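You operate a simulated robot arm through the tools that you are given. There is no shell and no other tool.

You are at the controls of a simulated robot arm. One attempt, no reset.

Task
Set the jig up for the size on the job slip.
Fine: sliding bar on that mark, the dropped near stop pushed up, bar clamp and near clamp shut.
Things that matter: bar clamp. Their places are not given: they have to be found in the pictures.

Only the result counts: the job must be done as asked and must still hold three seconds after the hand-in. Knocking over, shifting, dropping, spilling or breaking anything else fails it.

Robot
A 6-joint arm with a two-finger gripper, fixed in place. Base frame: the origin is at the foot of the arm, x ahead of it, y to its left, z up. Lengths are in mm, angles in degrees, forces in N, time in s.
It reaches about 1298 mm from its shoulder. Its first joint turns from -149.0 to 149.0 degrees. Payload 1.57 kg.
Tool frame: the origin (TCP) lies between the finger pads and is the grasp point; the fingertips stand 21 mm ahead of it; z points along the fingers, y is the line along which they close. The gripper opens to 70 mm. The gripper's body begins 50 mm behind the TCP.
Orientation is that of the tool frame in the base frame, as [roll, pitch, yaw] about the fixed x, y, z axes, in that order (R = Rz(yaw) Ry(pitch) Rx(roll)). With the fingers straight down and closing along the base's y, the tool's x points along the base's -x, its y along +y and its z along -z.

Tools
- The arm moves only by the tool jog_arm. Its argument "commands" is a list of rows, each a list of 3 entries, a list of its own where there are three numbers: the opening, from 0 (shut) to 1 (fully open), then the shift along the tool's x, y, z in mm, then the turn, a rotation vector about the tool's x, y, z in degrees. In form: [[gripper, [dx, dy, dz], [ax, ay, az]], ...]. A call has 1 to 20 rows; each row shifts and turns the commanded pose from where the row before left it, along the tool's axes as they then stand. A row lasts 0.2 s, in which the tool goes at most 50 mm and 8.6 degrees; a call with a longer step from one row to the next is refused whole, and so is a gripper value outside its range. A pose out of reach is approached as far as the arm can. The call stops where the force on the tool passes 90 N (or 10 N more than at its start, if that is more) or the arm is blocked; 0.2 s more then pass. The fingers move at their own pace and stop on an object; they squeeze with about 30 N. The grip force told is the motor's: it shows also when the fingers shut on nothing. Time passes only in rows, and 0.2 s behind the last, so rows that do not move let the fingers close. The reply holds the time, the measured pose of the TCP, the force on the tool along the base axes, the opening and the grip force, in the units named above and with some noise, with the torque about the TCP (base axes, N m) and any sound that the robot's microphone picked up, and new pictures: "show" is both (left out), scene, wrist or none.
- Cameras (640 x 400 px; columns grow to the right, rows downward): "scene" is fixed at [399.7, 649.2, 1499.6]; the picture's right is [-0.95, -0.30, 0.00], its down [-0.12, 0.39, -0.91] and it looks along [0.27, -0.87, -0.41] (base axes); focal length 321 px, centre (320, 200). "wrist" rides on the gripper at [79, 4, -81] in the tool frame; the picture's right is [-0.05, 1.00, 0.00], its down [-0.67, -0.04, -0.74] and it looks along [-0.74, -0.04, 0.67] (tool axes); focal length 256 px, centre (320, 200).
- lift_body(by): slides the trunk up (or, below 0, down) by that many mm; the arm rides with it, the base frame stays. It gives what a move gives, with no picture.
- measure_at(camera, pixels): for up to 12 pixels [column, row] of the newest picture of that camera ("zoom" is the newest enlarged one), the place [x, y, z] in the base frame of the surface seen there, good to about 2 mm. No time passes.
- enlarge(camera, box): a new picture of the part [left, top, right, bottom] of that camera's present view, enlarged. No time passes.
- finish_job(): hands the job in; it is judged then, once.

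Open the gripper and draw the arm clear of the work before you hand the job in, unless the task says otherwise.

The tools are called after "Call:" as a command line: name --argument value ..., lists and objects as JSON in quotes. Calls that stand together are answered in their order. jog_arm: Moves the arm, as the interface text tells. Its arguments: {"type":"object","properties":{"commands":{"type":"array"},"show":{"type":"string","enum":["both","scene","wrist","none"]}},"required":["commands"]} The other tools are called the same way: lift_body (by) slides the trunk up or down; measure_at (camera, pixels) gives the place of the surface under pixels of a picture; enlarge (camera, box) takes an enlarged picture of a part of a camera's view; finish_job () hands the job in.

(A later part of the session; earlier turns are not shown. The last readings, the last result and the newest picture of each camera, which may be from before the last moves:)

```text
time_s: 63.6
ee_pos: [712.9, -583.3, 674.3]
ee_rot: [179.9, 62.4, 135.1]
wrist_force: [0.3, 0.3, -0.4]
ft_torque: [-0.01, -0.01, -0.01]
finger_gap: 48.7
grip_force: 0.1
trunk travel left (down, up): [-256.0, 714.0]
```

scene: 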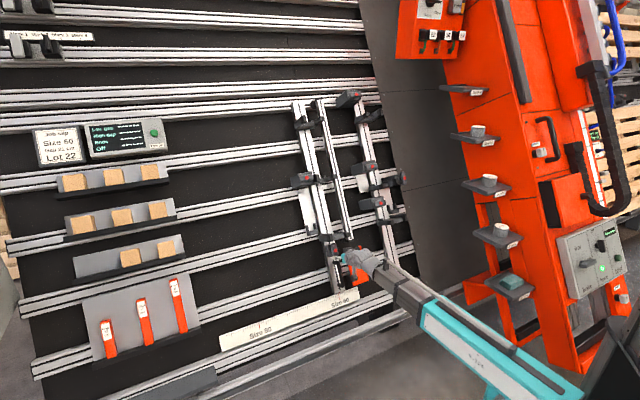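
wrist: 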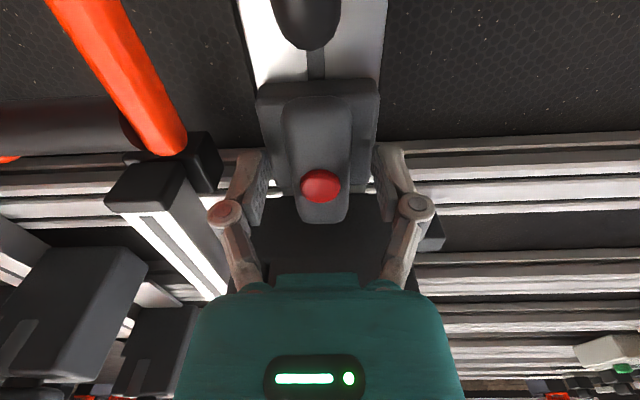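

The picture matches the one right after I released the wing earlier, so the fingers are centred. I close and turn +90° to shut it, in steps.

Call:
jog_arm --commands '[[0.0, [0, 0, 0], [0, 0, 0]], [0.0, [0, 0, 0], [0, 0, 0]], [0.0, [0, 0, 0], [0, 0, 0]], [0.0, [0, 0, 0], [0, 0, 0]], [0.0, [0, 0, 0], [0, 0, 5]], [0.0, [0, 0, 0], [0, 0, 5]], [0.0, [0, 0, 0], [0, 0, 5]], [0.0, [0, 0, 0], [0, 0, 5]], [0.0, [0, 0, 0], [0, 0, 5]], [0.0, [0, 0, 0], [0, 0, 5]], [0.0, [0, 0, 0], [0, 0, 5]], [0.0, [0, 0, 0], [0, 0, 5]], [0.0, [0, 0, 0], [0, 0, 0]]]'

```text
time_s: 66.4
ee_pos: [712.1, -582.6, 675.3]
ee_rot: [129.0, 42.7, 73.8]
wrist_force: [7.4, -7.0, 4.6]
ft_torque: [-0.63, -0.3, -0.38]
finger_gap: 27.8
grip_force: 32.5
trunk travel left (down, up): [-256.0, 714.0]
```

scene: 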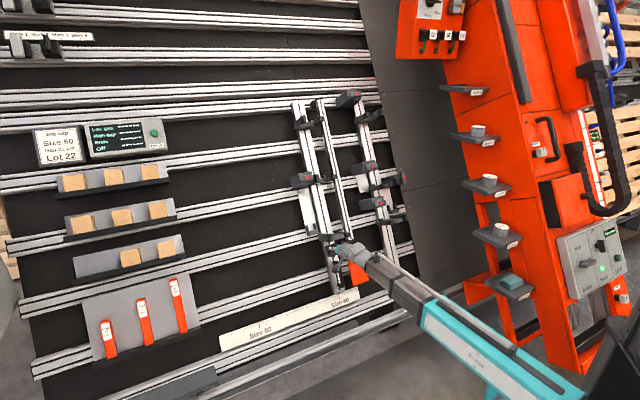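
wrist: 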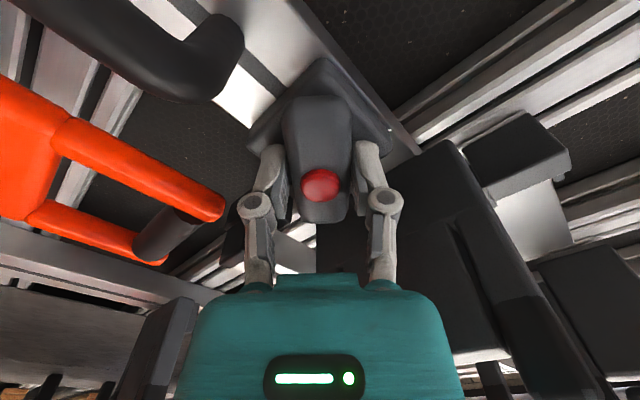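

The wing is at about 40° and following. I check the pointer in the scene before finishing the turn.

Call:
enlarge --camera "scene" --box '[328, 283, 352, 303]'

```text
16.00 times, centred on (340, 293) of scene
```

zoom: 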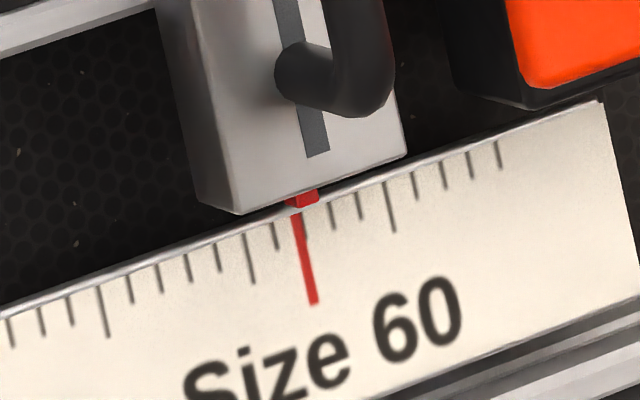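

The tab moved about 2 px (≈0.7 mm) toward Size 80. I correct 0.7 mm along the rail and continue the turn to 90° plus a little.

Call:
jog_arm --commands '[[0.0, [-0.5, -0.6, 0], [0, 0, 0]], [0.0, [0, 0, 0], [0, 0, 5]], [0.0, [0, 0, 0], [0, 0, 5]], [0.0, [0, 0, 0], [0, 0, 5]], [0.0, [0, 0, 0], [0, 0, 5]], [0.0, [0, 0, 0], [0, 0, 5]], [0.0, [0, 0, 0], [0, 0, 5]], [0.0, [0, 0, 0], [0, 0, 5]], [0.0, [0, 0, 0], [0, 0, 5]], [0.0, [0, 0, 0], [0, 0, 5]], [0.0, [0, 0, 0], [0, 0, 5]], [0.0, [0, 0, 0], [0, 0, 3]], [0.0, [0, 0, 0], [0, 0, 0]]]'

Call:
enlarge --camera "scene" --box '[328, 283, 352, 303]'

```text
time_s: 69.2
ee_pos: [711.8, -584.6, 674.4]
ee_rot: [117.6, -2.6, 43.6]
wrist_force: [-0.6, 1.5, 4.2]
ft_torque: [-0.71, 0.59, -0.07]
finger_gap: 28.4
grip_force: 32.1
trunk travel left (down, up): [-256.0, 714.0]
```

scene: 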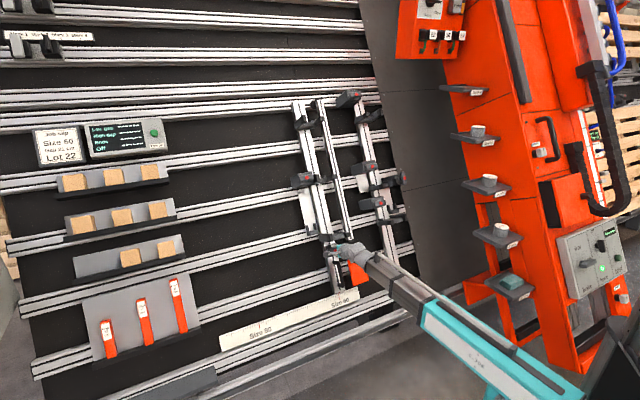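
wrist: 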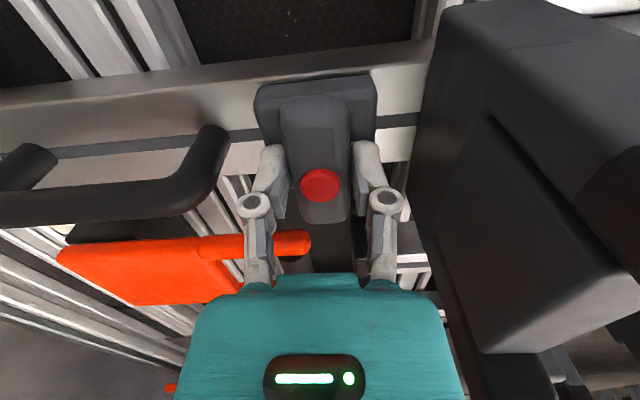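

```text
16.00 times, centred on (340, 293) of scene
```

zoom: 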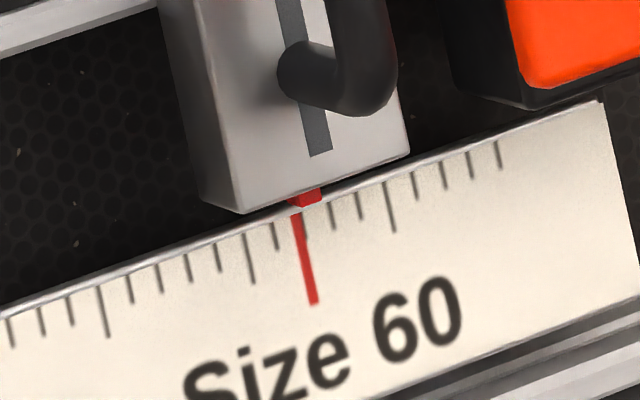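

The pointer is back on the mark and the wing has reached its end stop (torque 0.8 N·m, tool at 93°). I ease back 3°, release and check the wing stays across the bar.

Call:
jog_arm --commands '[[0.0, [0, 0, 0], [0, 0, -3]], [0.7, [0, 0, 0], [0, 0, 0]], [0.7, [0, 0, 0], [0, 0, 0]], [0.7, [0, 0, 0], [0, 0, 0]]]'

Call:
enlarge --camera "scene" --box '[328, 283, 352, 303]'

```text
time_s: 70.2
ee_pos: [713.2, -584.1, 673.7]
ee_rot: [117.6, 0.0, 45.1]
wrist_force: [0.0, 0.2, -0.4]
ft_torque: [0.01, -0.02, 0.0]
finger_gap: 48.8
grip_force: 0.0
trunk travel left (down, up): [-256.0, 714.0]
```

scene: 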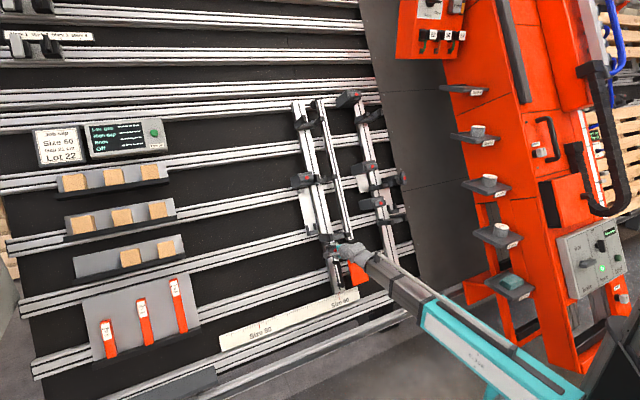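
wrist: 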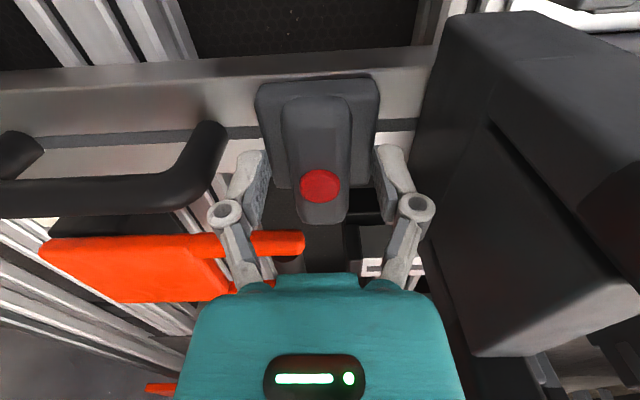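

```text
16.00 times, centred on (340, 293) of scene
```

zoom: 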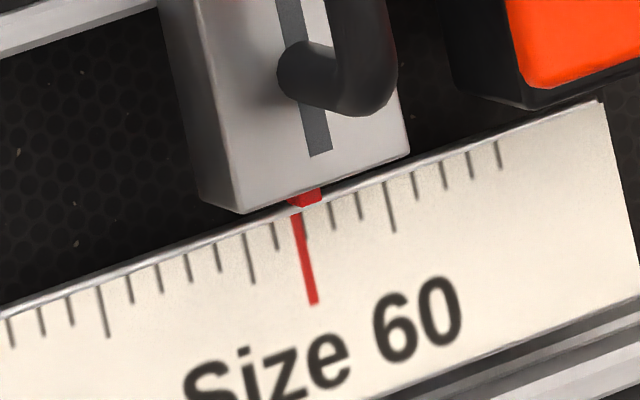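

The wing stays across the bar and the pointer remains on the Size 60 mark, so the bar is set and clamped. I back off 120 mm and then turn the tool back to the camera-below orientation.

Call:
jog_arm --commands '[[0.7, [0, -6.92, -13.3], [0, 0, 0]], [0.7, [0, -6.92, -13.3], [0, 0, 0]], [0.7, [0, -6.92, -13.3], [0, 0, 0]], [0.7, [0, -6.92, -13.3], [0, 0, 0]], [0.7, [0, -6.92, -13.3], [0, 0, 0]], [0.7, [0, -6.92, -13.3], [0, 0, 0]], [0.7, [0, -6.92, -13.3], [0, 0, 0]], [0.7, [0, -6.92, -13.3], [0, 0, 0]], [0.6, [0, 0, 0], [0, 0, -8.2]], [0.6, [0, 0, 0], [0, 0, -8.2]], [0.6, [0, 0, 0], [0, 0, -8.2]], [0.6, [0, 0, 0], [0, 0, -8.2]], [0.6, [0, 0, 0], [0, 0, -8.2]], [0.6, [0, 0, 0], [0, 0, -8.2]], [0.6, [0, 0, 0], [0, 0, -8.2]], [0.6, [0, 0, 0], [0, 0, -8.2]], [0.6, [0, 0, 0], [0, 0, -8.2]], [0.6, [0, 0, 0], [0, 0, -8.2]]]'

```text
time_s: 74.0
ee_pos: [625.0, -499.1, 674.1]
ee_rot: [165.4, 61.4, 118.4]
wrist_force: [0.5, 0.0, -0.4]
ft_torque: [-0.03, 0.01, 0.02]
finger_gap: 42.0
grip_force: 0.1
trunk travel left (down, up): [-256.0, 714.0]
```

scene: 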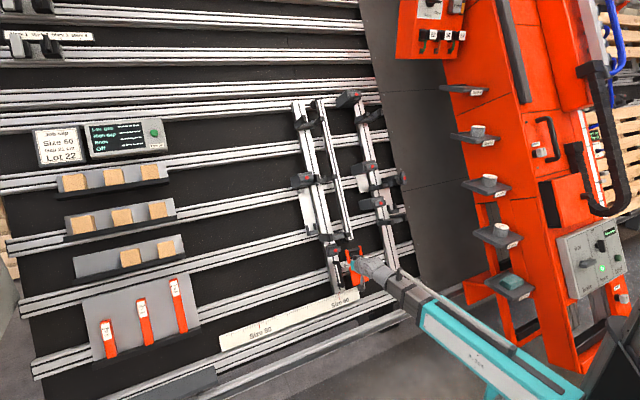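
wrist: 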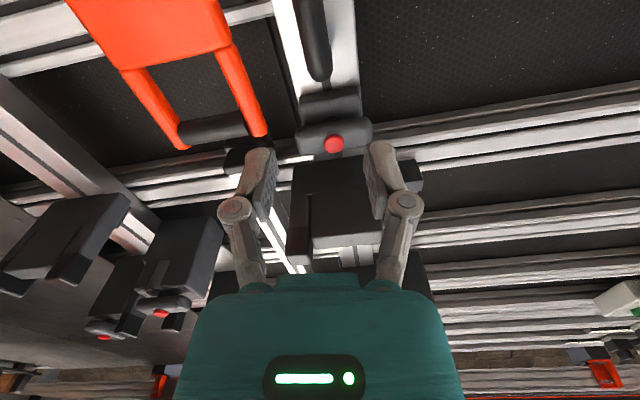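

Bar clamp wing (335,135) is across the bar: shut. I finish the turn, back off a bit more, raise the trunk 267 mm and move over to the near stop.

Call:
jog_arm --commands '[[0.6, [0, 0, 0], [0, 0, -8.0]], [0.6, [6.92, 0, -13.3], [0, 0, 0]], [0.6, [6.92, 0, -13.3], [0, 0, 0]], [0.6, [6.92, 0, -13.3], [0, 0, 0]]]' --show "none"

Call:
lift_body --by 267

Call:
jog_arm --commands '[[0.6, [0, 0, 0], [0, 0, 0]]]'

```text
time_s: 75.0
ee_pos: [595.0, -464.9, 675.2]
ee_rot: [-179.9, 62.5, 135.1]
wrist_force: [0.1, 0.3, 1.3]
ft_torque: [-0.02, -0.01, 0.01]
finger_gap: 42.1
grip_force: 0.1
trunk travel left (down, up): [-256.0, 714.0]
```

```text
time_s: 77.7
ee_pos: [594.7, -465.2, 941.8]
ee_rot: [-180.0, 62.5, 135.0]
wrist_force: [0.3, 0.1, -0.2]
ft_torque: [-0.01, -0.02, -0.04]
finger_gap: 42.3
grip_force: 0.1
trunk travel left (down, up): [-523.0, 447.0]
```

```text
time_s: 78.1
ee_pos: [594.2, -465.2, 941.4]
ee_rot: [-180.0, 62.5, 135.0]
wrist_force: [-0.6, 0.2, -0.5]
ft_torque: [0.0, 0.04, -0.01]
finger_gap: 42.2
grip_force: 0.1
trunk travel left (down, up): [-523.0, 447.0]
```

scene: 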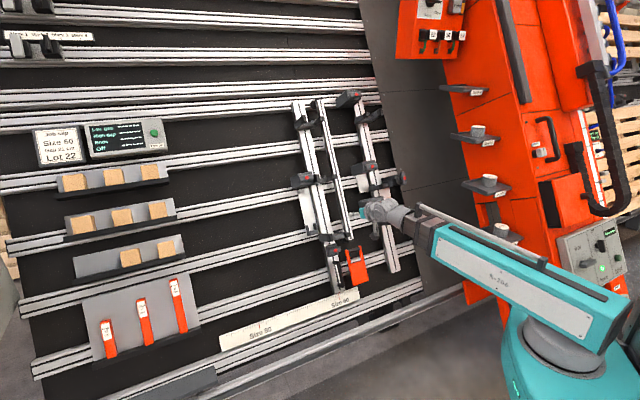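
wrist: 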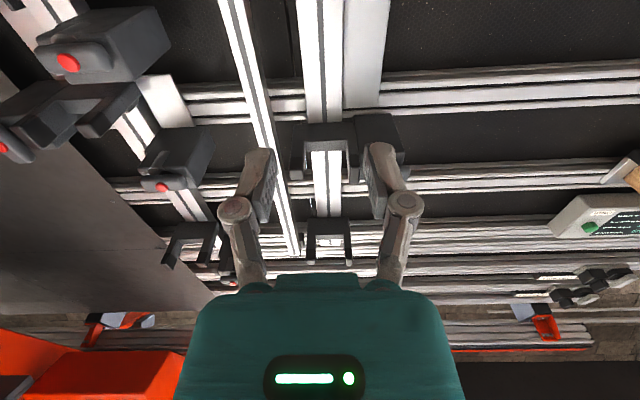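

From here the far stop's box underside shows at (380,130). I measure that face and the far seat (scene) to get the far stop's gap, for reference with the near one.

Call:
enlarge --camera "wrist" --box '[280, 80, 420, 220]'

Call:
measure_at --camera "wrist" --pixels '[[370, 120], [385, 120], [370, 130], [380, 135], [365, 125], [390, 125], [325, 128], [340, 128], [320, 134], [345, 134]]'

Call:
enlarge --camera "scene" --box '[285, 165, 345, 250]'

```text
2.86 times, centred on (350, 150) of wrist
```

zoom: 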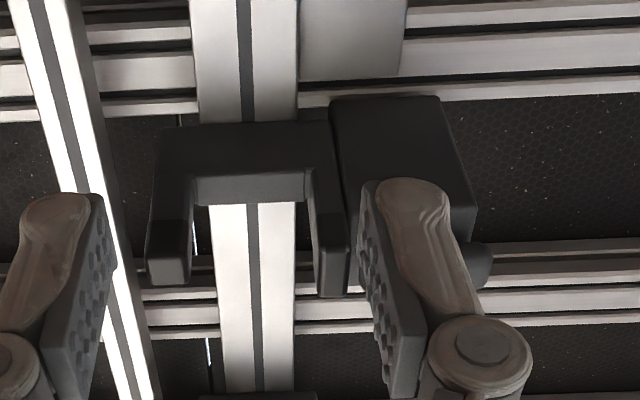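

```text
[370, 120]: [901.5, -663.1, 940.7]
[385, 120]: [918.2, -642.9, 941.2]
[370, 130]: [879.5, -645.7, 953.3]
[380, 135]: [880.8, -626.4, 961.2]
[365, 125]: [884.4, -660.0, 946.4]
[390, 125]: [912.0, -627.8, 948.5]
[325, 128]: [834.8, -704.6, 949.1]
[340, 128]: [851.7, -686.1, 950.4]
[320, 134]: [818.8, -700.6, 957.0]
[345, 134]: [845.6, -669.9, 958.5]
```

```text
4.71 times, centred on (315, 208) of scene
```

zoom: 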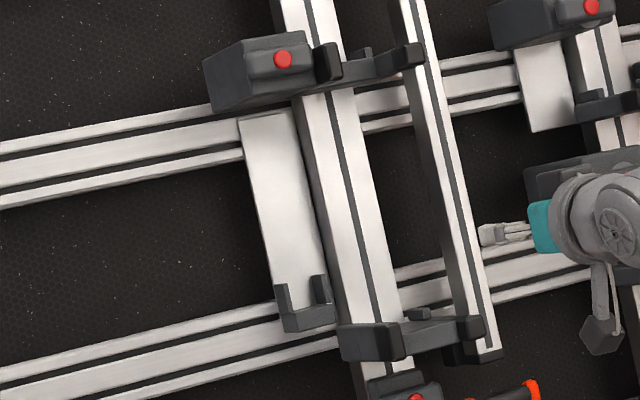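

The far stop's underside is at t≈1343.8; the near one was ≈1255.5, i.e. about 88 mm lower. I measure seats (front and floor) on both bars to see what a 21 cm gap corresponds to.

Call:
enlarge --camera "scene" --box '[302, 220, 326, 240]'

Call:
measure_at --camera "zoom" --pixels '[[250, 165], [280, 175], [290, 165], [300, 170], [270, 200], [300, 200], [330, 190], [260, 130], [350, 120], [290, 150], [270, 180], [310, 180]]'

Call:
enlarge --camera "scene" --box '[383, 198, 407, 218]'

Call:
measure_at --camera "zoom" --pixels '[[250, 165], [280, 175], [290, 165], [300, 170], [270, 200], [300, 200], [330, 190], [260, 130], [350, 120], [290, 150], [270, 180], [310, 180]]'

```text
16.00 times, centred on (314, 230) of scene
```

zoom: 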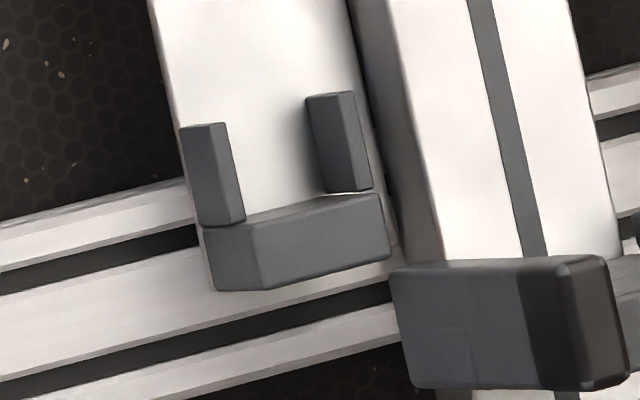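

```text
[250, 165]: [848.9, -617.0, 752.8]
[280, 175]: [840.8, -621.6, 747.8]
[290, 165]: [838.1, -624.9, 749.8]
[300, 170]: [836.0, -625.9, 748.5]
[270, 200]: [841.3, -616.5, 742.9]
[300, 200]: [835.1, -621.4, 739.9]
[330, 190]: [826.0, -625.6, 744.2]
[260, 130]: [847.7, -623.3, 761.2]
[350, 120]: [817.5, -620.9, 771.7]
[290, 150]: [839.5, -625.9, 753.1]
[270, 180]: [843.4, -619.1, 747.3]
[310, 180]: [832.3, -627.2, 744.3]
```

```text
16.00 times, centred on (395, 208) of scene
```

zoom: 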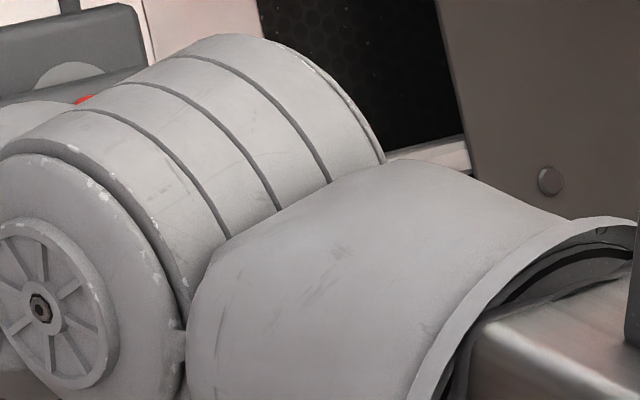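

```text
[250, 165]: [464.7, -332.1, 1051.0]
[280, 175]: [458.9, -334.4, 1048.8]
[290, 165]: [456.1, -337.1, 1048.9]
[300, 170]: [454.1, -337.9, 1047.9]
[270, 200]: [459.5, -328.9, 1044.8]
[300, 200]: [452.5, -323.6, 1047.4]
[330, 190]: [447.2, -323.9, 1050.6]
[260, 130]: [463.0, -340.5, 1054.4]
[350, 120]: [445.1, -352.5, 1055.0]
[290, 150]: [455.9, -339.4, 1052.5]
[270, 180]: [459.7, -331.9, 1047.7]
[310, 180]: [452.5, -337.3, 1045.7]
```

The arm hides the near seat at the moment; I re-zoom on the far seat and measure its block's top edge and front.

Call:
enlarge --camera "scene" --box '[302, 220, 326, 240]'

Call:
measure_at --camera "zoom" --pixels '[[310, 205], [310, 212], [310, 225], [350, 198], [350, 205], [310, 270], [350, 260], [290, 200], [345, 110], [205, 130], [220, 210], [345, 180]]'

```text
16.00 times, centred on (314, 230) of scene
```

zoom: 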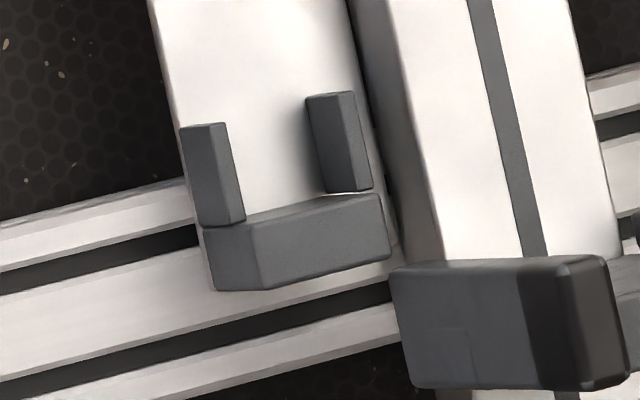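

```text
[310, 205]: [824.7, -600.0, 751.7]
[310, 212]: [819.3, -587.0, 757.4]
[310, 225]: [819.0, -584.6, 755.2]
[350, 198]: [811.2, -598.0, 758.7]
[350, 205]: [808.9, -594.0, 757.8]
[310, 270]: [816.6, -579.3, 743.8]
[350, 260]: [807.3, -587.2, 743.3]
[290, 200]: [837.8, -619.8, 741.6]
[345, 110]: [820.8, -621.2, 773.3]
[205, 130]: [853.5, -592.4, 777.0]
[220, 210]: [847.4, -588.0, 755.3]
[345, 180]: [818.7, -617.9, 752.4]
```

The far seat floor is at t≈1131 and the far stop's underside at ≈1343.8: that is the 21 cm gap, so the near stop must come up to the same level (about +87 mm). I move the hand over to the near stop (s≈-335) for a close look.

Call:
jog_arm --commands '[[0.6, [0, -38.7, 0], [0, 0, 0]], [0.6, [0, -38.7, 0], [0, 0, 0]], [0.6, [0, -38.7, 0], [0, 0, 0]], [0.6, [0, -38.7, 0], [0, 0, 0]], [0.6, [0, -38.7, 0], [0, 0, 0]], [0.6, [0, -38.7, 0], [0, 0, 0]], [0.6, [0, -38.7, 0], [0, 0, 0]], [0.6, [0, -38.7, 0], [0, 0, 0]], [0.6, [0, -38.7, 0], [0, 0, 0]], [0.6, [0, -38.7, 0], [0, 0, 0]], [0.6, [0, -38.7, 0], [0, 0, 0]], [0.6, [0, 0, 0], [0, 0, 0]]]'

```text
time_s: 80.7
ee_pos: [290.8, -767.5, 942.0]
ee_rot: [179.9, 62.5, 135.0]
wrist_force: [-0.2, 0.0, -0.1]
ft_torque: [0.01, 0.01, -0.01]
finger_gap: 41.9
grip_force: 0.1
trunk travel left (down, up): [-523.0, 447.0]
```

scene: 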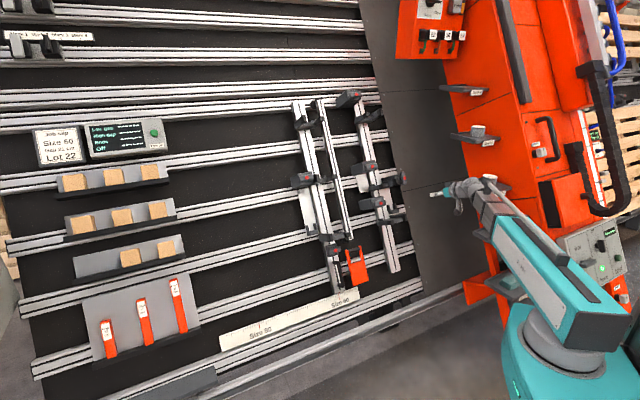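
wrist: 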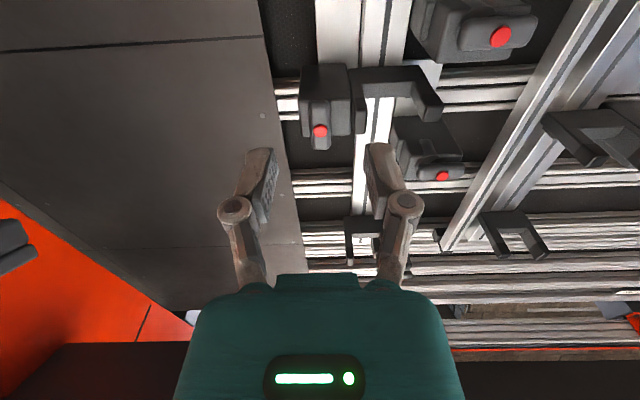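

The near clamp wing is at (321,130), standing vertical. The forearm is now nearer the cup shelves in the scene, so I measure those edges and zoom on the near clamp.

Call:
measure_at --camera "scene" --pixels '[[465, 90], [455, 136], [478, 132], [465, 184], [500, 190], [497, 181], [470, 185], [485, 220], [505, 240], [480, 235], [440, 88], [497, 140]]'

Call:
enlarge --camera "wrist" --box '[260, 40, 480, 200]'

Call:
enlarge --camera "scene" --box '[420, 80, 540, 260]'

```text
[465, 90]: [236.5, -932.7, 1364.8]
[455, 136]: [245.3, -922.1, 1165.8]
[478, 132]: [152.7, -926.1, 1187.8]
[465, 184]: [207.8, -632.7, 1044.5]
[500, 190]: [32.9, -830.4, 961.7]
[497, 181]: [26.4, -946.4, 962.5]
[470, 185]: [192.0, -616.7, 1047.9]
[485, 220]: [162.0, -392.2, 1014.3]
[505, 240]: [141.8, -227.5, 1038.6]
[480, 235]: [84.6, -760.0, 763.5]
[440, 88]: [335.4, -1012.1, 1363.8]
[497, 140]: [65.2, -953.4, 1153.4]
```

```text
2.50 times, centred on (370, 120) of wrist
```

zoom: 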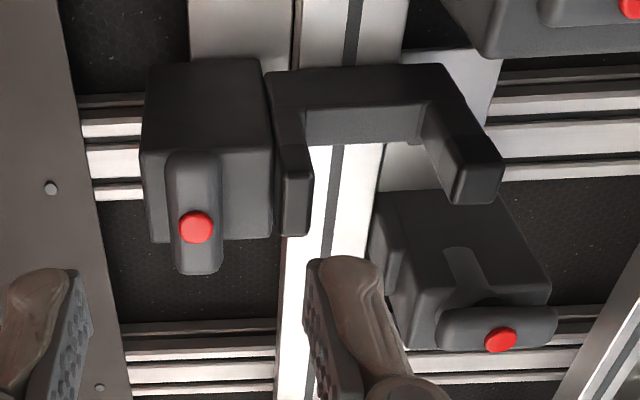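

```text
2.22 times, centred on (480, 170) of scene
```

zoom: 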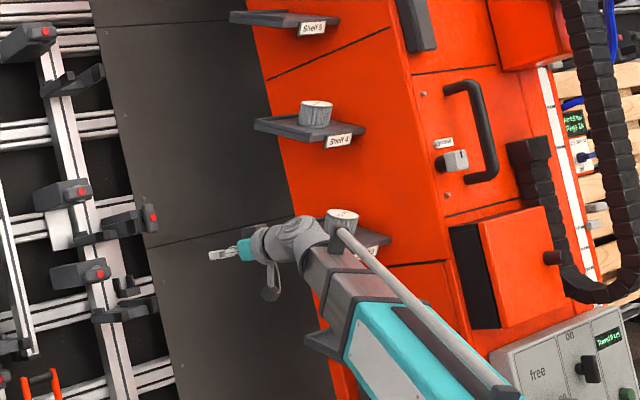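

Shelf tips lie at s≈-479, h≥430, leaving about 80 mm to the forearm, so staying at s≥-345 is safe. I measure the near clamp wing, box and stop faces from here.

Call:
measure_at --camera "wrist" --pixels '[[320.4, 130.8], [319, 112], [321, 143], [303, 125], [337, 125], [324, 80], [310, 75], [386, 74], [360.4, 122], [375, 72], [352, 122], [366, 122]]'

Call:
enlarge --camera "scene" --box '[383, 198, 407, 218]'

Call:
measure_at --camera "zoom" --pixels '[[280, 150], [300, 160], [320, 170], [340, 150], [300, 180], [320, 190], [300, 200], [350, 170], [280, 190], [360, 190], [310, 140], [330, 130]]'

```text
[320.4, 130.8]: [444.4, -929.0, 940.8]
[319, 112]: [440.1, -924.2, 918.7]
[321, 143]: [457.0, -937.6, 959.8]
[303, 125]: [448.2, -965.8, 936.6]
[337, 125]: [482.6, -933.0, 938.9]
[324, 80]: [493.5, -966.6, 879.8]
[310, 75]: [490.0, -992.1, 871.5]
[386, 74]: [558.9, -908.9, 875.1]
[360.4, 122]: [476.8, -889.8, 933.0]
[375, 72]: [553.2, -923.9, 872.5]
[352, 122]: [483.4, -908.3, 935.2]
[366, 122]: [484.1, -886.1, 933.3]
```

```text
16.00 times, centred on (395, 208) of scene
```

zoom: 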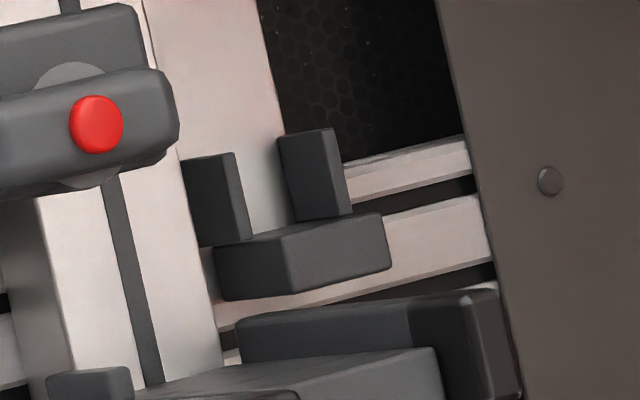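

```text
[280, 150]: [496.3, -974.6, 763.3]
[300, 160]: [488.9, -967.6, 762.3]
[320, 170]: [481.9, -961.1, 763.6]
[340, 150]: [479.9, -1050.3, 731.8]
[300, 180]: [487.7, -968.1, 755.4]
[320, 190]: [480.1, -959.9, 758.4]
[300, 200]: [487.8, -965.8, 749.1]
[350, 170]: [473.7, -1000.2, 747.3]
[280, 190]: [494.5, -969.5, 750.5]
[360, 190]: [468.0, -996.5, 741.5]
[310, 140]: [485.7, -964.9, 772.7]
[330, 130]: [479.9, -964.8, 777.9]
```

Near clamp: dot at s≈-342, t≈1282, h≈197; box face h≈170; stop underside t≈1255.7. I measure the near seat's top edge for the level reference.

Call:
measure_at --camera "zoom" --pixels '[[330, 222], [330, 217], [330, 212], [310, 222], [310, 228], [350, 220], [350, 214], [330, 235], [330, 270], [265, 225], [265, 220], [290, 228]]'

```text
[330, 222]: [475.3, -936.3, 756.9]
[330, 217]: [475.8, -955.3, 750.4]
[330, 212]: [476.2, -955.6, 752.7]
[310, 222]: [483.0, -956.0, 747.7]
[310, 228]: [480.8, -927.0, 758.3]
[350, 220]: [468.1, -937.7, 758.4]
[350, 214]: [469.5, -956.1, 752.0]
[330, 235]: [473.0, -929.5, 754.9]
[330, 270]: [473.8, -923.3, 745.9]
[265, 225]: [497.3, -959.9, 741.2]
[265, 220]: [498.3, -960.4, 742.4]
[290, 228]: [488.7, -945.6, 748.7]
```

Both seats are at t≈1131-1132, so the near stop's underside must come to t≈1342-1343, i.e. up about 87 mm. I approach the near clamp wing: trunk −2 mm and 175 mm forward, fingers at 42 mm.

Call:
lift_body --by -2

Call:
jog_arm --commands '[[0.6, [-8.07, -0.46, 15.52], [0, 0, 0]], [0.6, [-8.07, -0.46, 15.52], [0, 0, 0]], [0.6, [-8.07, -0.46, 15.52], [0, 0, 0]], [0.6, [-8.07, -0.46, 15.52], [0, 0, 0]], [0.6, [-8.07, -0.46, 15.52], [0, 0, 0]], [0.6, [-8.07, -0.46, 15.52], [0, 0, 0]], [0.6, [-8.07, -0.46, 15.52], [0, 0, 0]], [0.6, [-8.07, -0.46, 15.52], [0, 0, 0]], [0.6, [-8.07, -0.46, 15.52], [0, 0, 0]], [0.6, [-8.07, -0.46, 15.52], [0, 0, 0]], [0.6, [0, 0, 0], [0, 0, 0]]]'

```text
time_s: 81.2
ee_pos: [290.9, -766.8, 940.0]
ee_rot: [180.0, 62.6, 134.9]
wrist_force: [0.3, -0.5, -0.1]
ft_torque: [-0.04, 0.04, 0.02]
finger_gap: 42.2
grip_force: 0.0
trunk travel left (down, up): [-521.0, 449.0]
```

```text
time_s: 83.6
ee_pos: [411.6, -896.4, 939.3]
ee_rot: [179.9, 62.5, 135.0]
wrist_force: [0.7, -0.5, -0.6]
ft_torque: [0.01, 0.01, 0.01]
finger_gap: 41.9
grip_force: 0.1
trunk travel left (down, up): [-521.0, 449.0]
```

scene: 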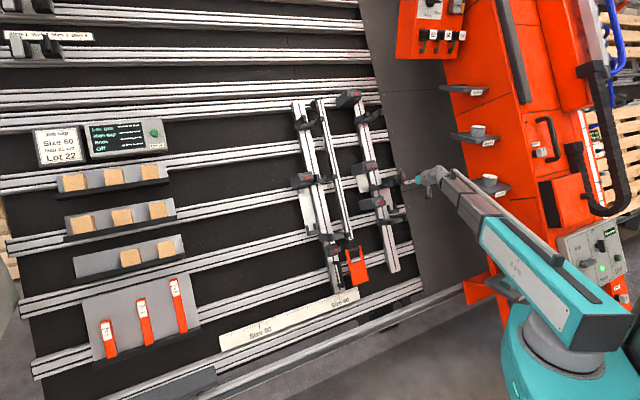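
wrist: 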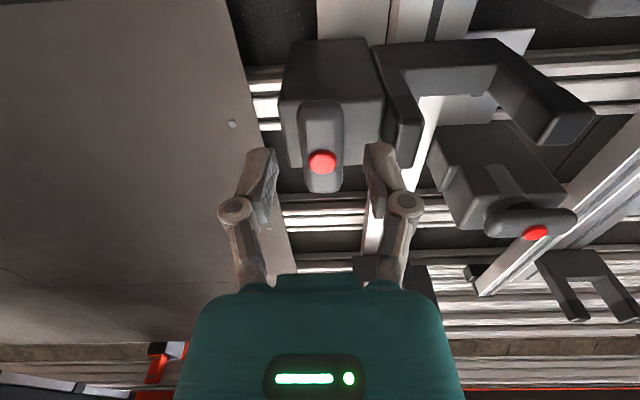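

Aligned on the wing (322,150), 47 mm to go; the right finger must pass between wing and bracket arm (11 mm clearance). I advance 30 mm and check.

Call:
jog_arm --commands '[[0.6, [-4.61, 0, 8.87], [0, 0, 0]], [0.6, [-4.61, 0, 8.87], [0, 0, 0]], [0.6, [-4.61, 0, 8.87], [0, 0, 0]], [0.6, [0, 0, 0], [0, 0, 0]]]' --show "wrist"

```text
time_s: 84.6
ee_pos: [430.7, -915.6, 940.1]
ee_rot: [-180.0, 62.6, 135.0]
wrist_force: [0.4, -0.2, 0.5]
ft_torque: [0.01, 0.01, 0.01]
finger_gap: 42.1
grip_force: 0.1
trunk travel left (down, up): [-521.0, 449.0]
```

wrist: 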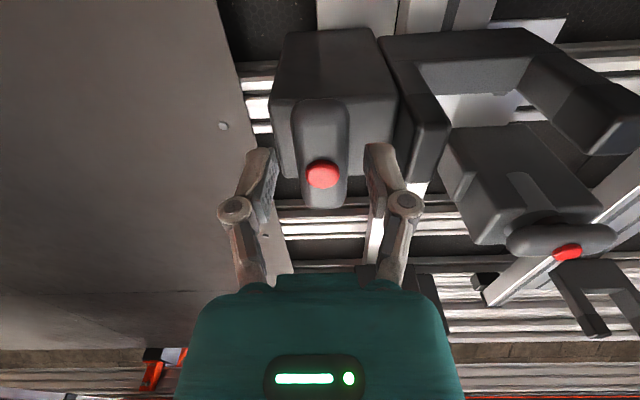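

Clear on both sides; 20 mm remain (h 214 → 196). I advance and close on the wing.

Call:
jog_arm --commands '[[0.6, [-4.61, 0, 8.87], [0, 0, 0]], [0.6, [-4.61, 0, 8.87], [0, 0, 0]], [0.6, [0, 0, 0], [0, 0, 0]], [0.0, [0, 0, 0], [0, 0, 0]], [0.0, [0, 0, 0], [0, 0, 0]], [0.0, [0, 0, 0], [0, 0, 0]], [0.0, [0, 0, 0], [0, 0, 0]]]' --show "wrist"

```text
time_s: 86.2
ee_pos: [445.9, -931.0, 939.0]
ee_rot: [179.9, 62.5, 134.9]
wrist_force: [-1.8, 4.8, -3.2]
ft_torque: [-0.18, -0.17, 0.03]
finger_gap: 27.9
grip_force: 31.7
trunk travel left (down, up): [-521.0, 449.0]
```

wrist: 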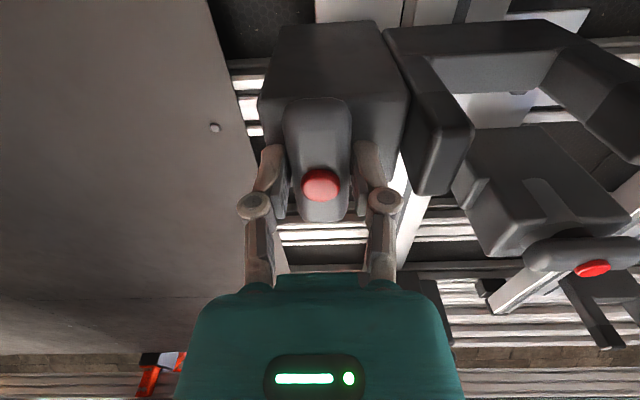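

The near clamp wing is gripped (27.9 mm). I try lifting the stop: a 6 mm trunk lift first, reading the force.

Call:
lift_body --by 6

Call:
jog_arm --commands '[[0.0, [-1.44, 0, 2.77], [0, 0, 0]], [0.0, [0, 0, 0], [0, 0, 0]]]'

```text
time_s: 86.8
ee_pos: [448.4, -931.8, 943.7]
ee_rot: [-179.9, 62.4, 135.1]
wrist_force: [8.7, -6.1, -6.9]
ft_torque: [0.67, 0.59, 0.11]
finger_gap: 28.0
grip_force: 31.8
trunk travel left (down, up): [-527.0, 443.0]
```

```text
time_s: 87.4
ee_pos: [448.6, -932.0, 945.7]
ee_rot: [179.9, 62.5, 135.1]
wrist_force: [-1.7, 7.8, -6.5]
ft_torque: [0.78, 0.73, 0.09]
finger_gap: 27.7
grip_force: 32.2
trunk travel left (down, up): [-527.0, 443.0]
```

scene: 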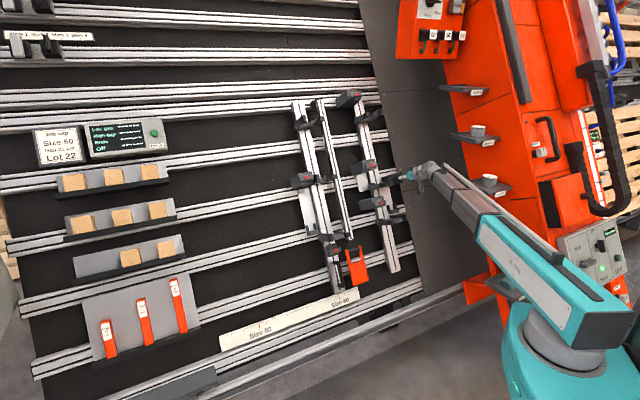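
wrist: 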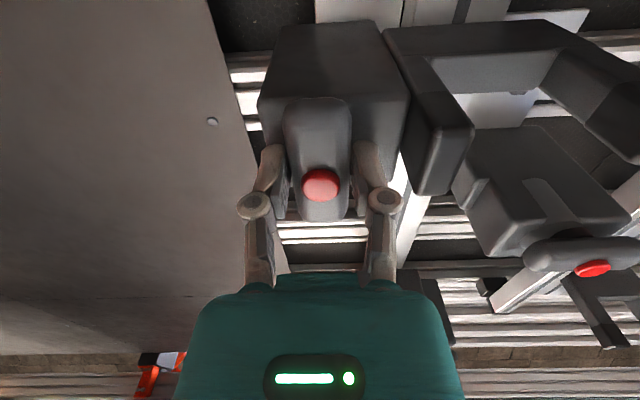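

The stop came up with the hand (box and dot keep their place in the wrist view, ~10 N only). I continue in small alternating steps of trunk lift and horizontal advance so the motion follows the slope.

Call:
jog_arm --commands '[[0.0, [-1.2, 0, 2.3], [0, 0, 0]]]' --show "none"

Call:
lift_body --by 11

Call:
jog_arm --commands '[[0.0, [-2.64, 0, 5.07], [0, 0, 0]]]' --show "none"

Call:
lift_body --by 11

Call:
jog_arm --commands '[[0.0, [-2.64, 0, 5.07], [0, 0, 0]]]' --show "wrist"

```text
time_s: 87.8
ee_pos: [449.1, -932.6, 947.0]
ee_rot: [180.0, 62.6, 135.0]
wrist_force: [-7.0, 16.1, -1.2]
ft_torque: [0.58, 0.54, 0.09]
finger_gap: 27.7
grip_force: 32.0
trunk travel left (down, up): [-527.0, 443.0]
```

```text
time_s: 88.3
ee_pos: [452.2, -936.5, 956.0]
ee_rot: [179.9, 62.6, 134.9]
wrist_force: [10.8, -2.9, -4.0]
ft_torque: [0.16, 0.08, 0.26]
finger_gap: 27.9
grip_force: 31.8
trunk travel left (down, up): [-538.0, 432.0]
```

```text
time_s: 88.8
ee_pos: [452.0, -935.6, 957.2]
ee_rot: [180.0, 62.5, 135.1]
wrist_force: [-3.1, 14.4, -3.7]
ft_torque: [0.55, 0.41, 0.1]
finger_gap: 27.8
grip_force: 32.2
trunk travel left (down, up): [-538.0, 432.0]
```

```text
time_s: 89.3
ee_pos: [456.0, -941.6, 966.7]
ee_rot: [-179.9, 62.5, 135.0]
wrist_force: [13.5, -3.9, -6.0]
ft_torque: [0.38, 0.32, 0.17]
finger_gap: 27.8
grip_force: 32.5
trunk travel left (down, up): [-549.0, 421.0]
```

```text
time_s: 89.7
ee_pos: [457.3, -941.5, 967.8]
ee_rot: [-180.0, 62.6, 135.1]
wrist_force: [-4.3, 12.5, -4.0]
ft_torque: [0.78, 0.59, 0.12]
finger_gap: 27.7
grip_force: 31.5
trunk travel left (down, up): [-549.0, 421.0]
```

wrist: 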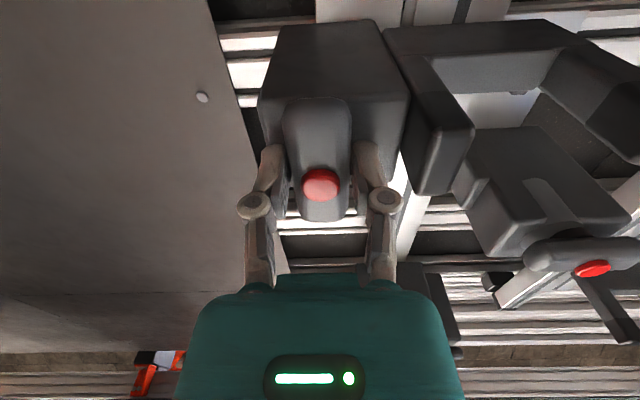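

The stop has come up about 33 mm with light force. I continue with the same steps, 4 more lifts of 11 mm, watching for any end stop.

Call:
lift_body --by 11

Call:
jog_arm --commands '[[0.0, [-2.64, 0, 5.07], [0, 0, 0]]]' --show "none"

Call:
lift_body --by 11

Call:
jog_arm --commands '[[0.0, [-2.64, 0, 5.07], [0, 0, 0]]]' --show "none"

Call:
lift_body --by 11

Call:
jog_arm --commands '[[0.0, [-2.64, 0, 5.07], [0, 0, 0]]]' --show "both"

```text
time_s: 90.3
ee_pos: [461.0, -945.1, 976.3]
ee_rot: [-179.9, 62.5, 135.0]
wrist_force: [12.1, -5.8, -6.6]
ft_torque: [0.36, 0.36, 0.12]
finger_gap: 28.1
grip_force: 31.9
trunk travel left (down, up): [-560.0, 410.0]
```

```text
time_s: 90.7
ee_pos: [460.6, -944.6, 978.2]
ee_rot: [180.0, 62.5, 135.1]
wrist_force: [-1.9, 11.8, -4.4]
ft_torque: [0.32, 0.26, 0.03]
finger_gap: 27.6
grip_force: 32.1
trunk travel left (down, up): [-560.0, 410.0]
```

```text
time_s: 91.3
ee_pos: [463.8, -948.7, 987.6]
ee_rot: [180.0, 62.5, 135.1]
wrist_force: [14.2, -3.7, -7.1]
ft_torque: [0.39, 0.33, 0.23]
finger_gap: 27.7
grip_force: 32.4
trunk travel left (down, up): [-571.0, 399.0]
```

```text
time_s: 91.7
ee_pos: [465.4, -948.2, 989.5]
ee_rot: [-179.9, 62.4, 135.2]
wrist_force: [0.5, 10.3, -5.8]
ft_torque: [0.52, 0.42, 0.17]
finger_gap: 27.9
grip_force: 32.3
trunk travel left (down, up): [-571.0, 399.0]
```

```text
time_s: 92.3
ee_pos: [468.4, -951.8, 998.8]
ee_rot: [-179.9, 62.4, 135.1]
wrist_force: [15.6, -9.0, -9.0]
ft_torque: [0.31, 0.3, 0.1]
finger_gap: 27.7
grip_force: 32.0
trunk travel left (down, up): [-582.0, 388.0]
```

```text
time_s: 92.7
ee_pos: [469.9, -952.4, 999.6]
ee_rot: [-179.9, 62.5, 135.0]
wrist_force: [-0.5, 7.9, -7.3]
ft_torque: [0.77, 0.72, 0.07]
finger_gap: 28.1
grip_force: 32.0
trunk travel left (down, up): [-582.0, 388.0]
```

scene: 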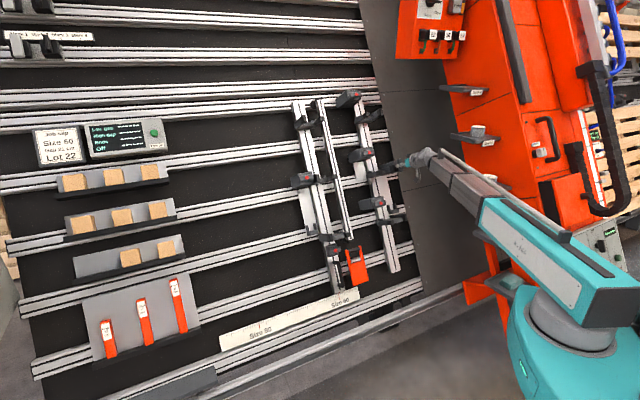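
wrist: 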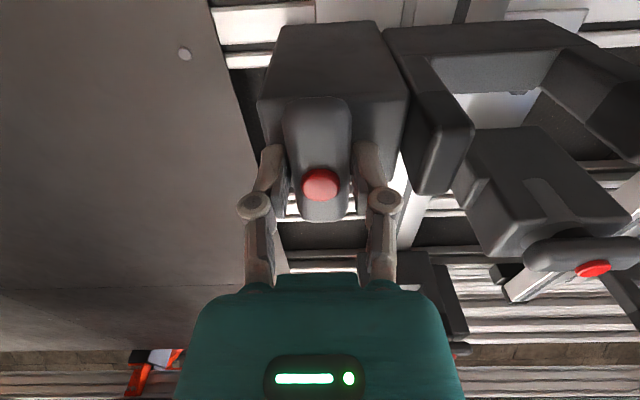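

The carriage (with its inner box) has risen about 68 mm. I measure the stop's underside directly now.

Call:
measure_at --camera "wrist" --pixels '[[335, 60], [310, 50], [360, 50], [335, 40], [470, 32], [500, 35], [440, 35], [540, 35], [300, 70], [370, 70]]'

```text
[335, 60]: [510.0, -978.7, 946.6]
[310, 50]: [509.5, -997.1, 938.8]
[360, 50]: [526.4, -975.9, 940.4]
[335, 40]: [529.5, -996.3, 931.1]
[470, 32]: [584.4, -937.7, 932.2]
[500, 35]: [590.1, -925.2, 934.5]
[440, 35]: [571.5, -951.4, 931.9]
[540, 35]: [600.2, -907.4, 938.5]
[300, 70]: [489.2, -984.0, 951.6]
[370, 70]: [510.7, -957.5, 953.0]
```

The underside is at t≈1323.7; the far stop's reads 1343.8 by the same method, so ~19.5 mm remain. I do two more lifts (9 and 8 mm) with matching advances.

Call:
lift_body --by 9

Call:
jog_arm --commands '[[0.0, [-2.16, 0, 4.15], [0, 0, 0]]]' --show "none"

Call:
lift_body --by 8

Call:
jog_arm --commands '[[0.0, [-1.92, 0, 3.7], [0, 0, 0]], [0.0, [0, 0, 0], [0, 0, 0]]]' --show "both"

Call:
measure_at --camera "wrist" --pixels '[[335, 60], [310, 50], [360, 50], [335, 40], [470, 32], [500, 35], [440, 35], [540, 35], [300, 70], [370, 70]]'

```text
time_s: 93.3
ee_pos: [471.3, -955.5, 1007.2]
ee_rot: [-180.0, 62.4, 134.9]
wrist_force: [11.0, -7.8, -7.8]
ft_torque: [0.55, 0.6, 0.06]
finger_gap: 27.7
grip_force: 32.3
trunk travel left (down, up): [-591.0, 379.0]
```

```text
time_s: 93.7
ee_pos: [473.4, -955.8, 1008.9]
ee_rot: [180.0, 62.4, 135.1]
wrist_force: [-3.8, 3.9, -6.9]
ft_torque: [0.53, 0.57, 0.1]
finger_gap: 27.9
grip_force: 32.2
trunk travel left (down, up): [-591.0, 379.0]
```

```text
time_s: 94.3
ee_pos: [474.9, -959.2, 1016.5]
ee_rot: [180.0, 62.5, 135.0]
wrist_force: [7.5, -10.3, -6.9]
ft_torque: [0.52, 0.65, 0.06]
finger_gap: 27.7
grip_force: 31.7
trunk travel left (down, up): [-599.0, 371.0]
```

```text
time_s: 94.9
ee_pos: [476.0, -959.0, 1016.2]
ee_rot: [179.9, 62.4, 135.1]
wrist_force: [-7.2, 3.0, -6.5]
ft_torque: [0.7, 0.78, -0.09]
finger_gap: 27.7
grip_force: 32.2
trunk travel left (down, up): [-599.0, 371.0]
```

scene: 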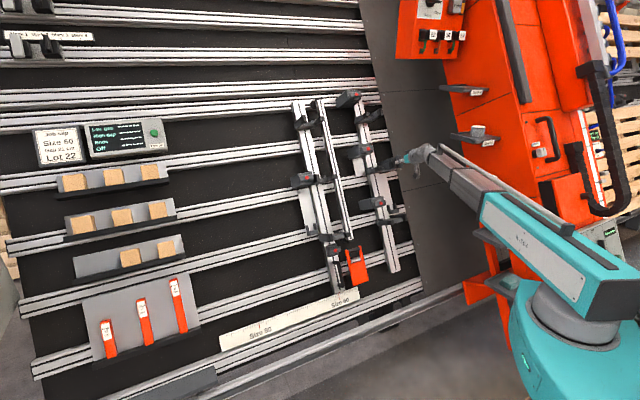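
wrist: 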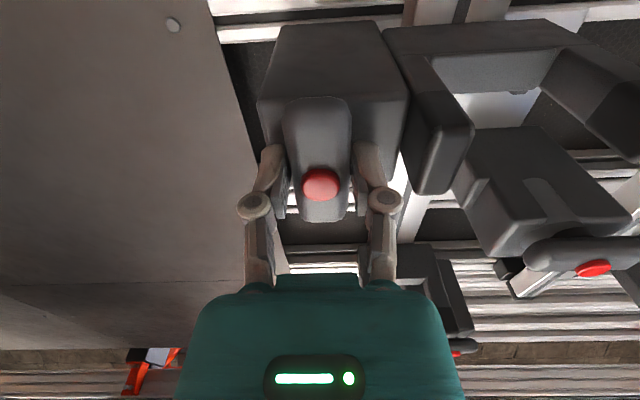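

```text
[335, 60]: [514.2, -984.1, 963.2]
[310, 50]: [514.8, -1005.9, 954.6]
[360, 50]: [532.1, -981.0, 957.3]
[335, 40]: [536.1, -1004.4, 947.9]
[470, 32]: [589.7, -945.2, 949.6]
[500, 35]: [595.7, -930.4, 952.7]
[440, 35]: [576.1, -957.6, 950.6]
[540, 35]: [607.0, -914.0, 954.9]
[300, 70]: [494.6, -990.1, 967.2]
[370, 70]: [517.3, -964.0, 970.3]
```

The near underside now reads t≈1342.8 against 1343.8 for the far one. I lift one more millimetre, then start turning the wing +15° to find its closing direction.

Call:
lift_body --by 1

Call:
jog_arm --commands '[[0.0, [-0.2, 0, 0.4], [0, 0, 0]], [0.0, [0, 0, 0], [0, 0, 5]], [0.0, [0, 0, 0], [0, 0, 5]], [0.0, [0, 0, 0], [0, 0, 5]], [0.0, [0, 0, 0], [0, 0, 0]]]' --show "wrist"

```text
time_s: 95.4
ee_pos: [476.1, -959.6, 1018.6]
ee_rot: [179.8, 62.5, 134.9]
wrist_force: [-10.0, 3.6, -11.1]
ft_torque: [0.15, 0.3, -0.1]
finger_gap: 28.0
grip_force: 31.9
trunk travel left (down, up): [-600.0, 370.0]
```

```text
time_s: 96.6
ee_pos: [476.4, -959.7, 1017.8]
ee_rot: [153.4, 58.8, 104.7]
wrist_force: [-15.0, 12.1, -15.3]
ft_torque: [0.34, 0.45, 0.02]
finger_gap: 27.9
grip_force: 32.4
trunk travel left (down, up): [-600.0, 370.0]
```

wrist: 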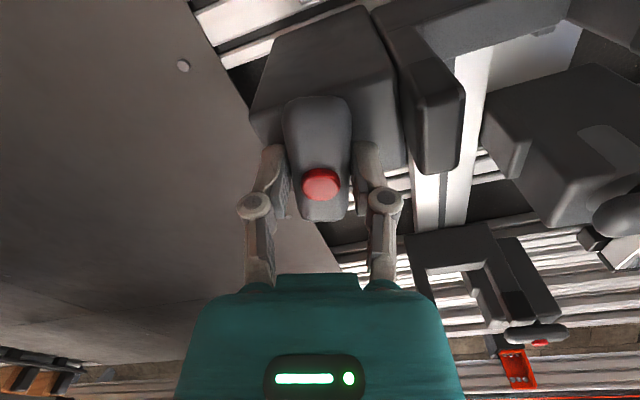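

The wing follows freely in this direction, so it is closing; the rising downslope force suggests the stop reached its upper end. I continue turning to 90° and slightly beyond.

Call:
jog_arm --commands '[[0.0, [0, 0, 0], [0, 0, 5]], [0.0, [0, 0, 0], [0, 0, 5]], [0.0, [0, 0, 0], [0, 0, 5]], [0.0, [0, 0, 0], [0, 0, 5]], [0.0, [0, 0, 0], [0, 0, 5]], [0.0, [0, 0, 0], [0, 0, 5]], [0.0, [0, 0, 0], [0, 0, 5]], [0.0, [0, 0, 0], [0, 0, 0]]]' --show "wrist"

```text
time_s: 98.4
ee_pos: [477.0, -960.7, 1019.1]
ee_rot: [124.2, 34.8, 66.0]
wrist_force: [-9.6, 10.2, -10.1]
ft_torque: [-0.29, 0.03, -0.52]
finger_gap: 27.7
grip_force: 32.3
trunk travel left (down, up): [-600.0, 370.0]
```

wrist: 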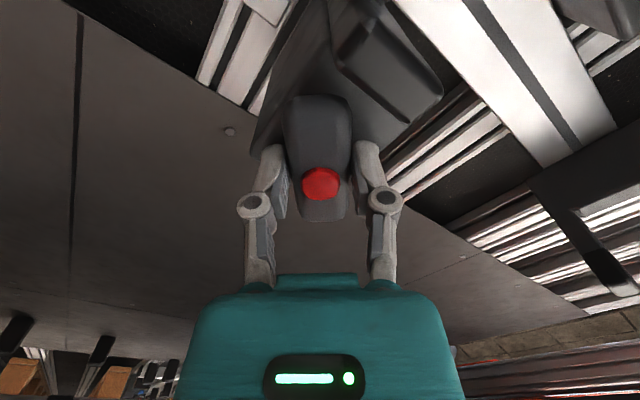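

At 50° it still follows cleanly. I turn the rest of the way and press 3° into the end.

Call:
jog_arm --commands '[[0.0, [0, 0, 0], [0, 0, 5]], [0.0, [0, 0, 0], [0, 0, 5]], [0.0, [0, 0, 0], [0, 0, 5]], [0.0, [0, 0, 0], [0, 0, 5]], [0.0, [0, 0, 0], [0, 0, 5]], [0.0, [0, 0, 0], [0, 0, 5]], [0.0, [0, 0, 0], [0, 0, 5]], [0.0, [0, 0, 0], [0, 0, 5]], [0.0, [0, 0, 0], [0, 0, 3]], [0.0, [0, 0, 0], [0, 0, 0]]]' --show "both"

```text
time_s: 100.6
ee_pos: [476.3, -959.7, 1017.8]
ee_rot: [117.6, -2.7, 43.6]
wrist_force: [-1.9, -8.8, 4.0]
ft_torque: [-0.71, 0.53, -0.16]
finger_gap: 28.5
grip_force: 31.6
trunk travel left (down, up): [-600.0, 370.0]
```

scene: 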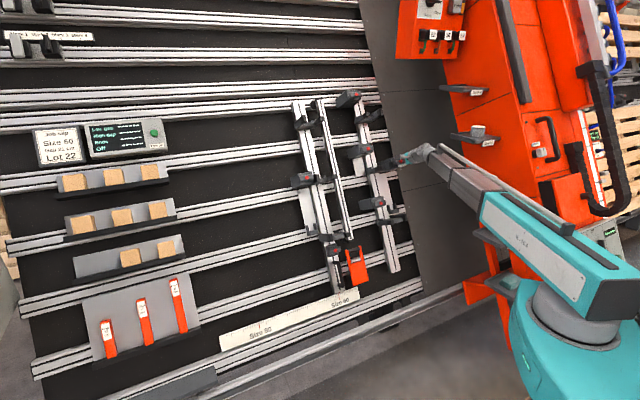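
wrist: 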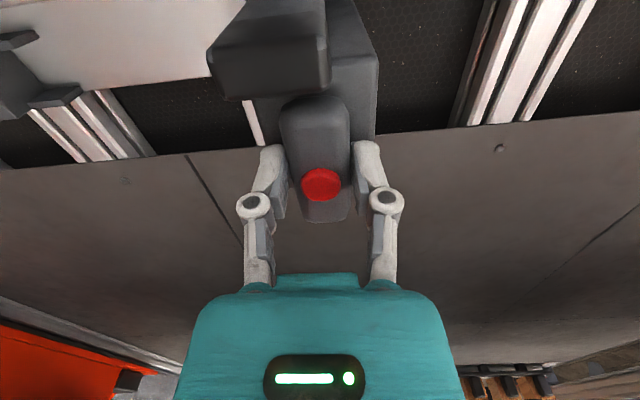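

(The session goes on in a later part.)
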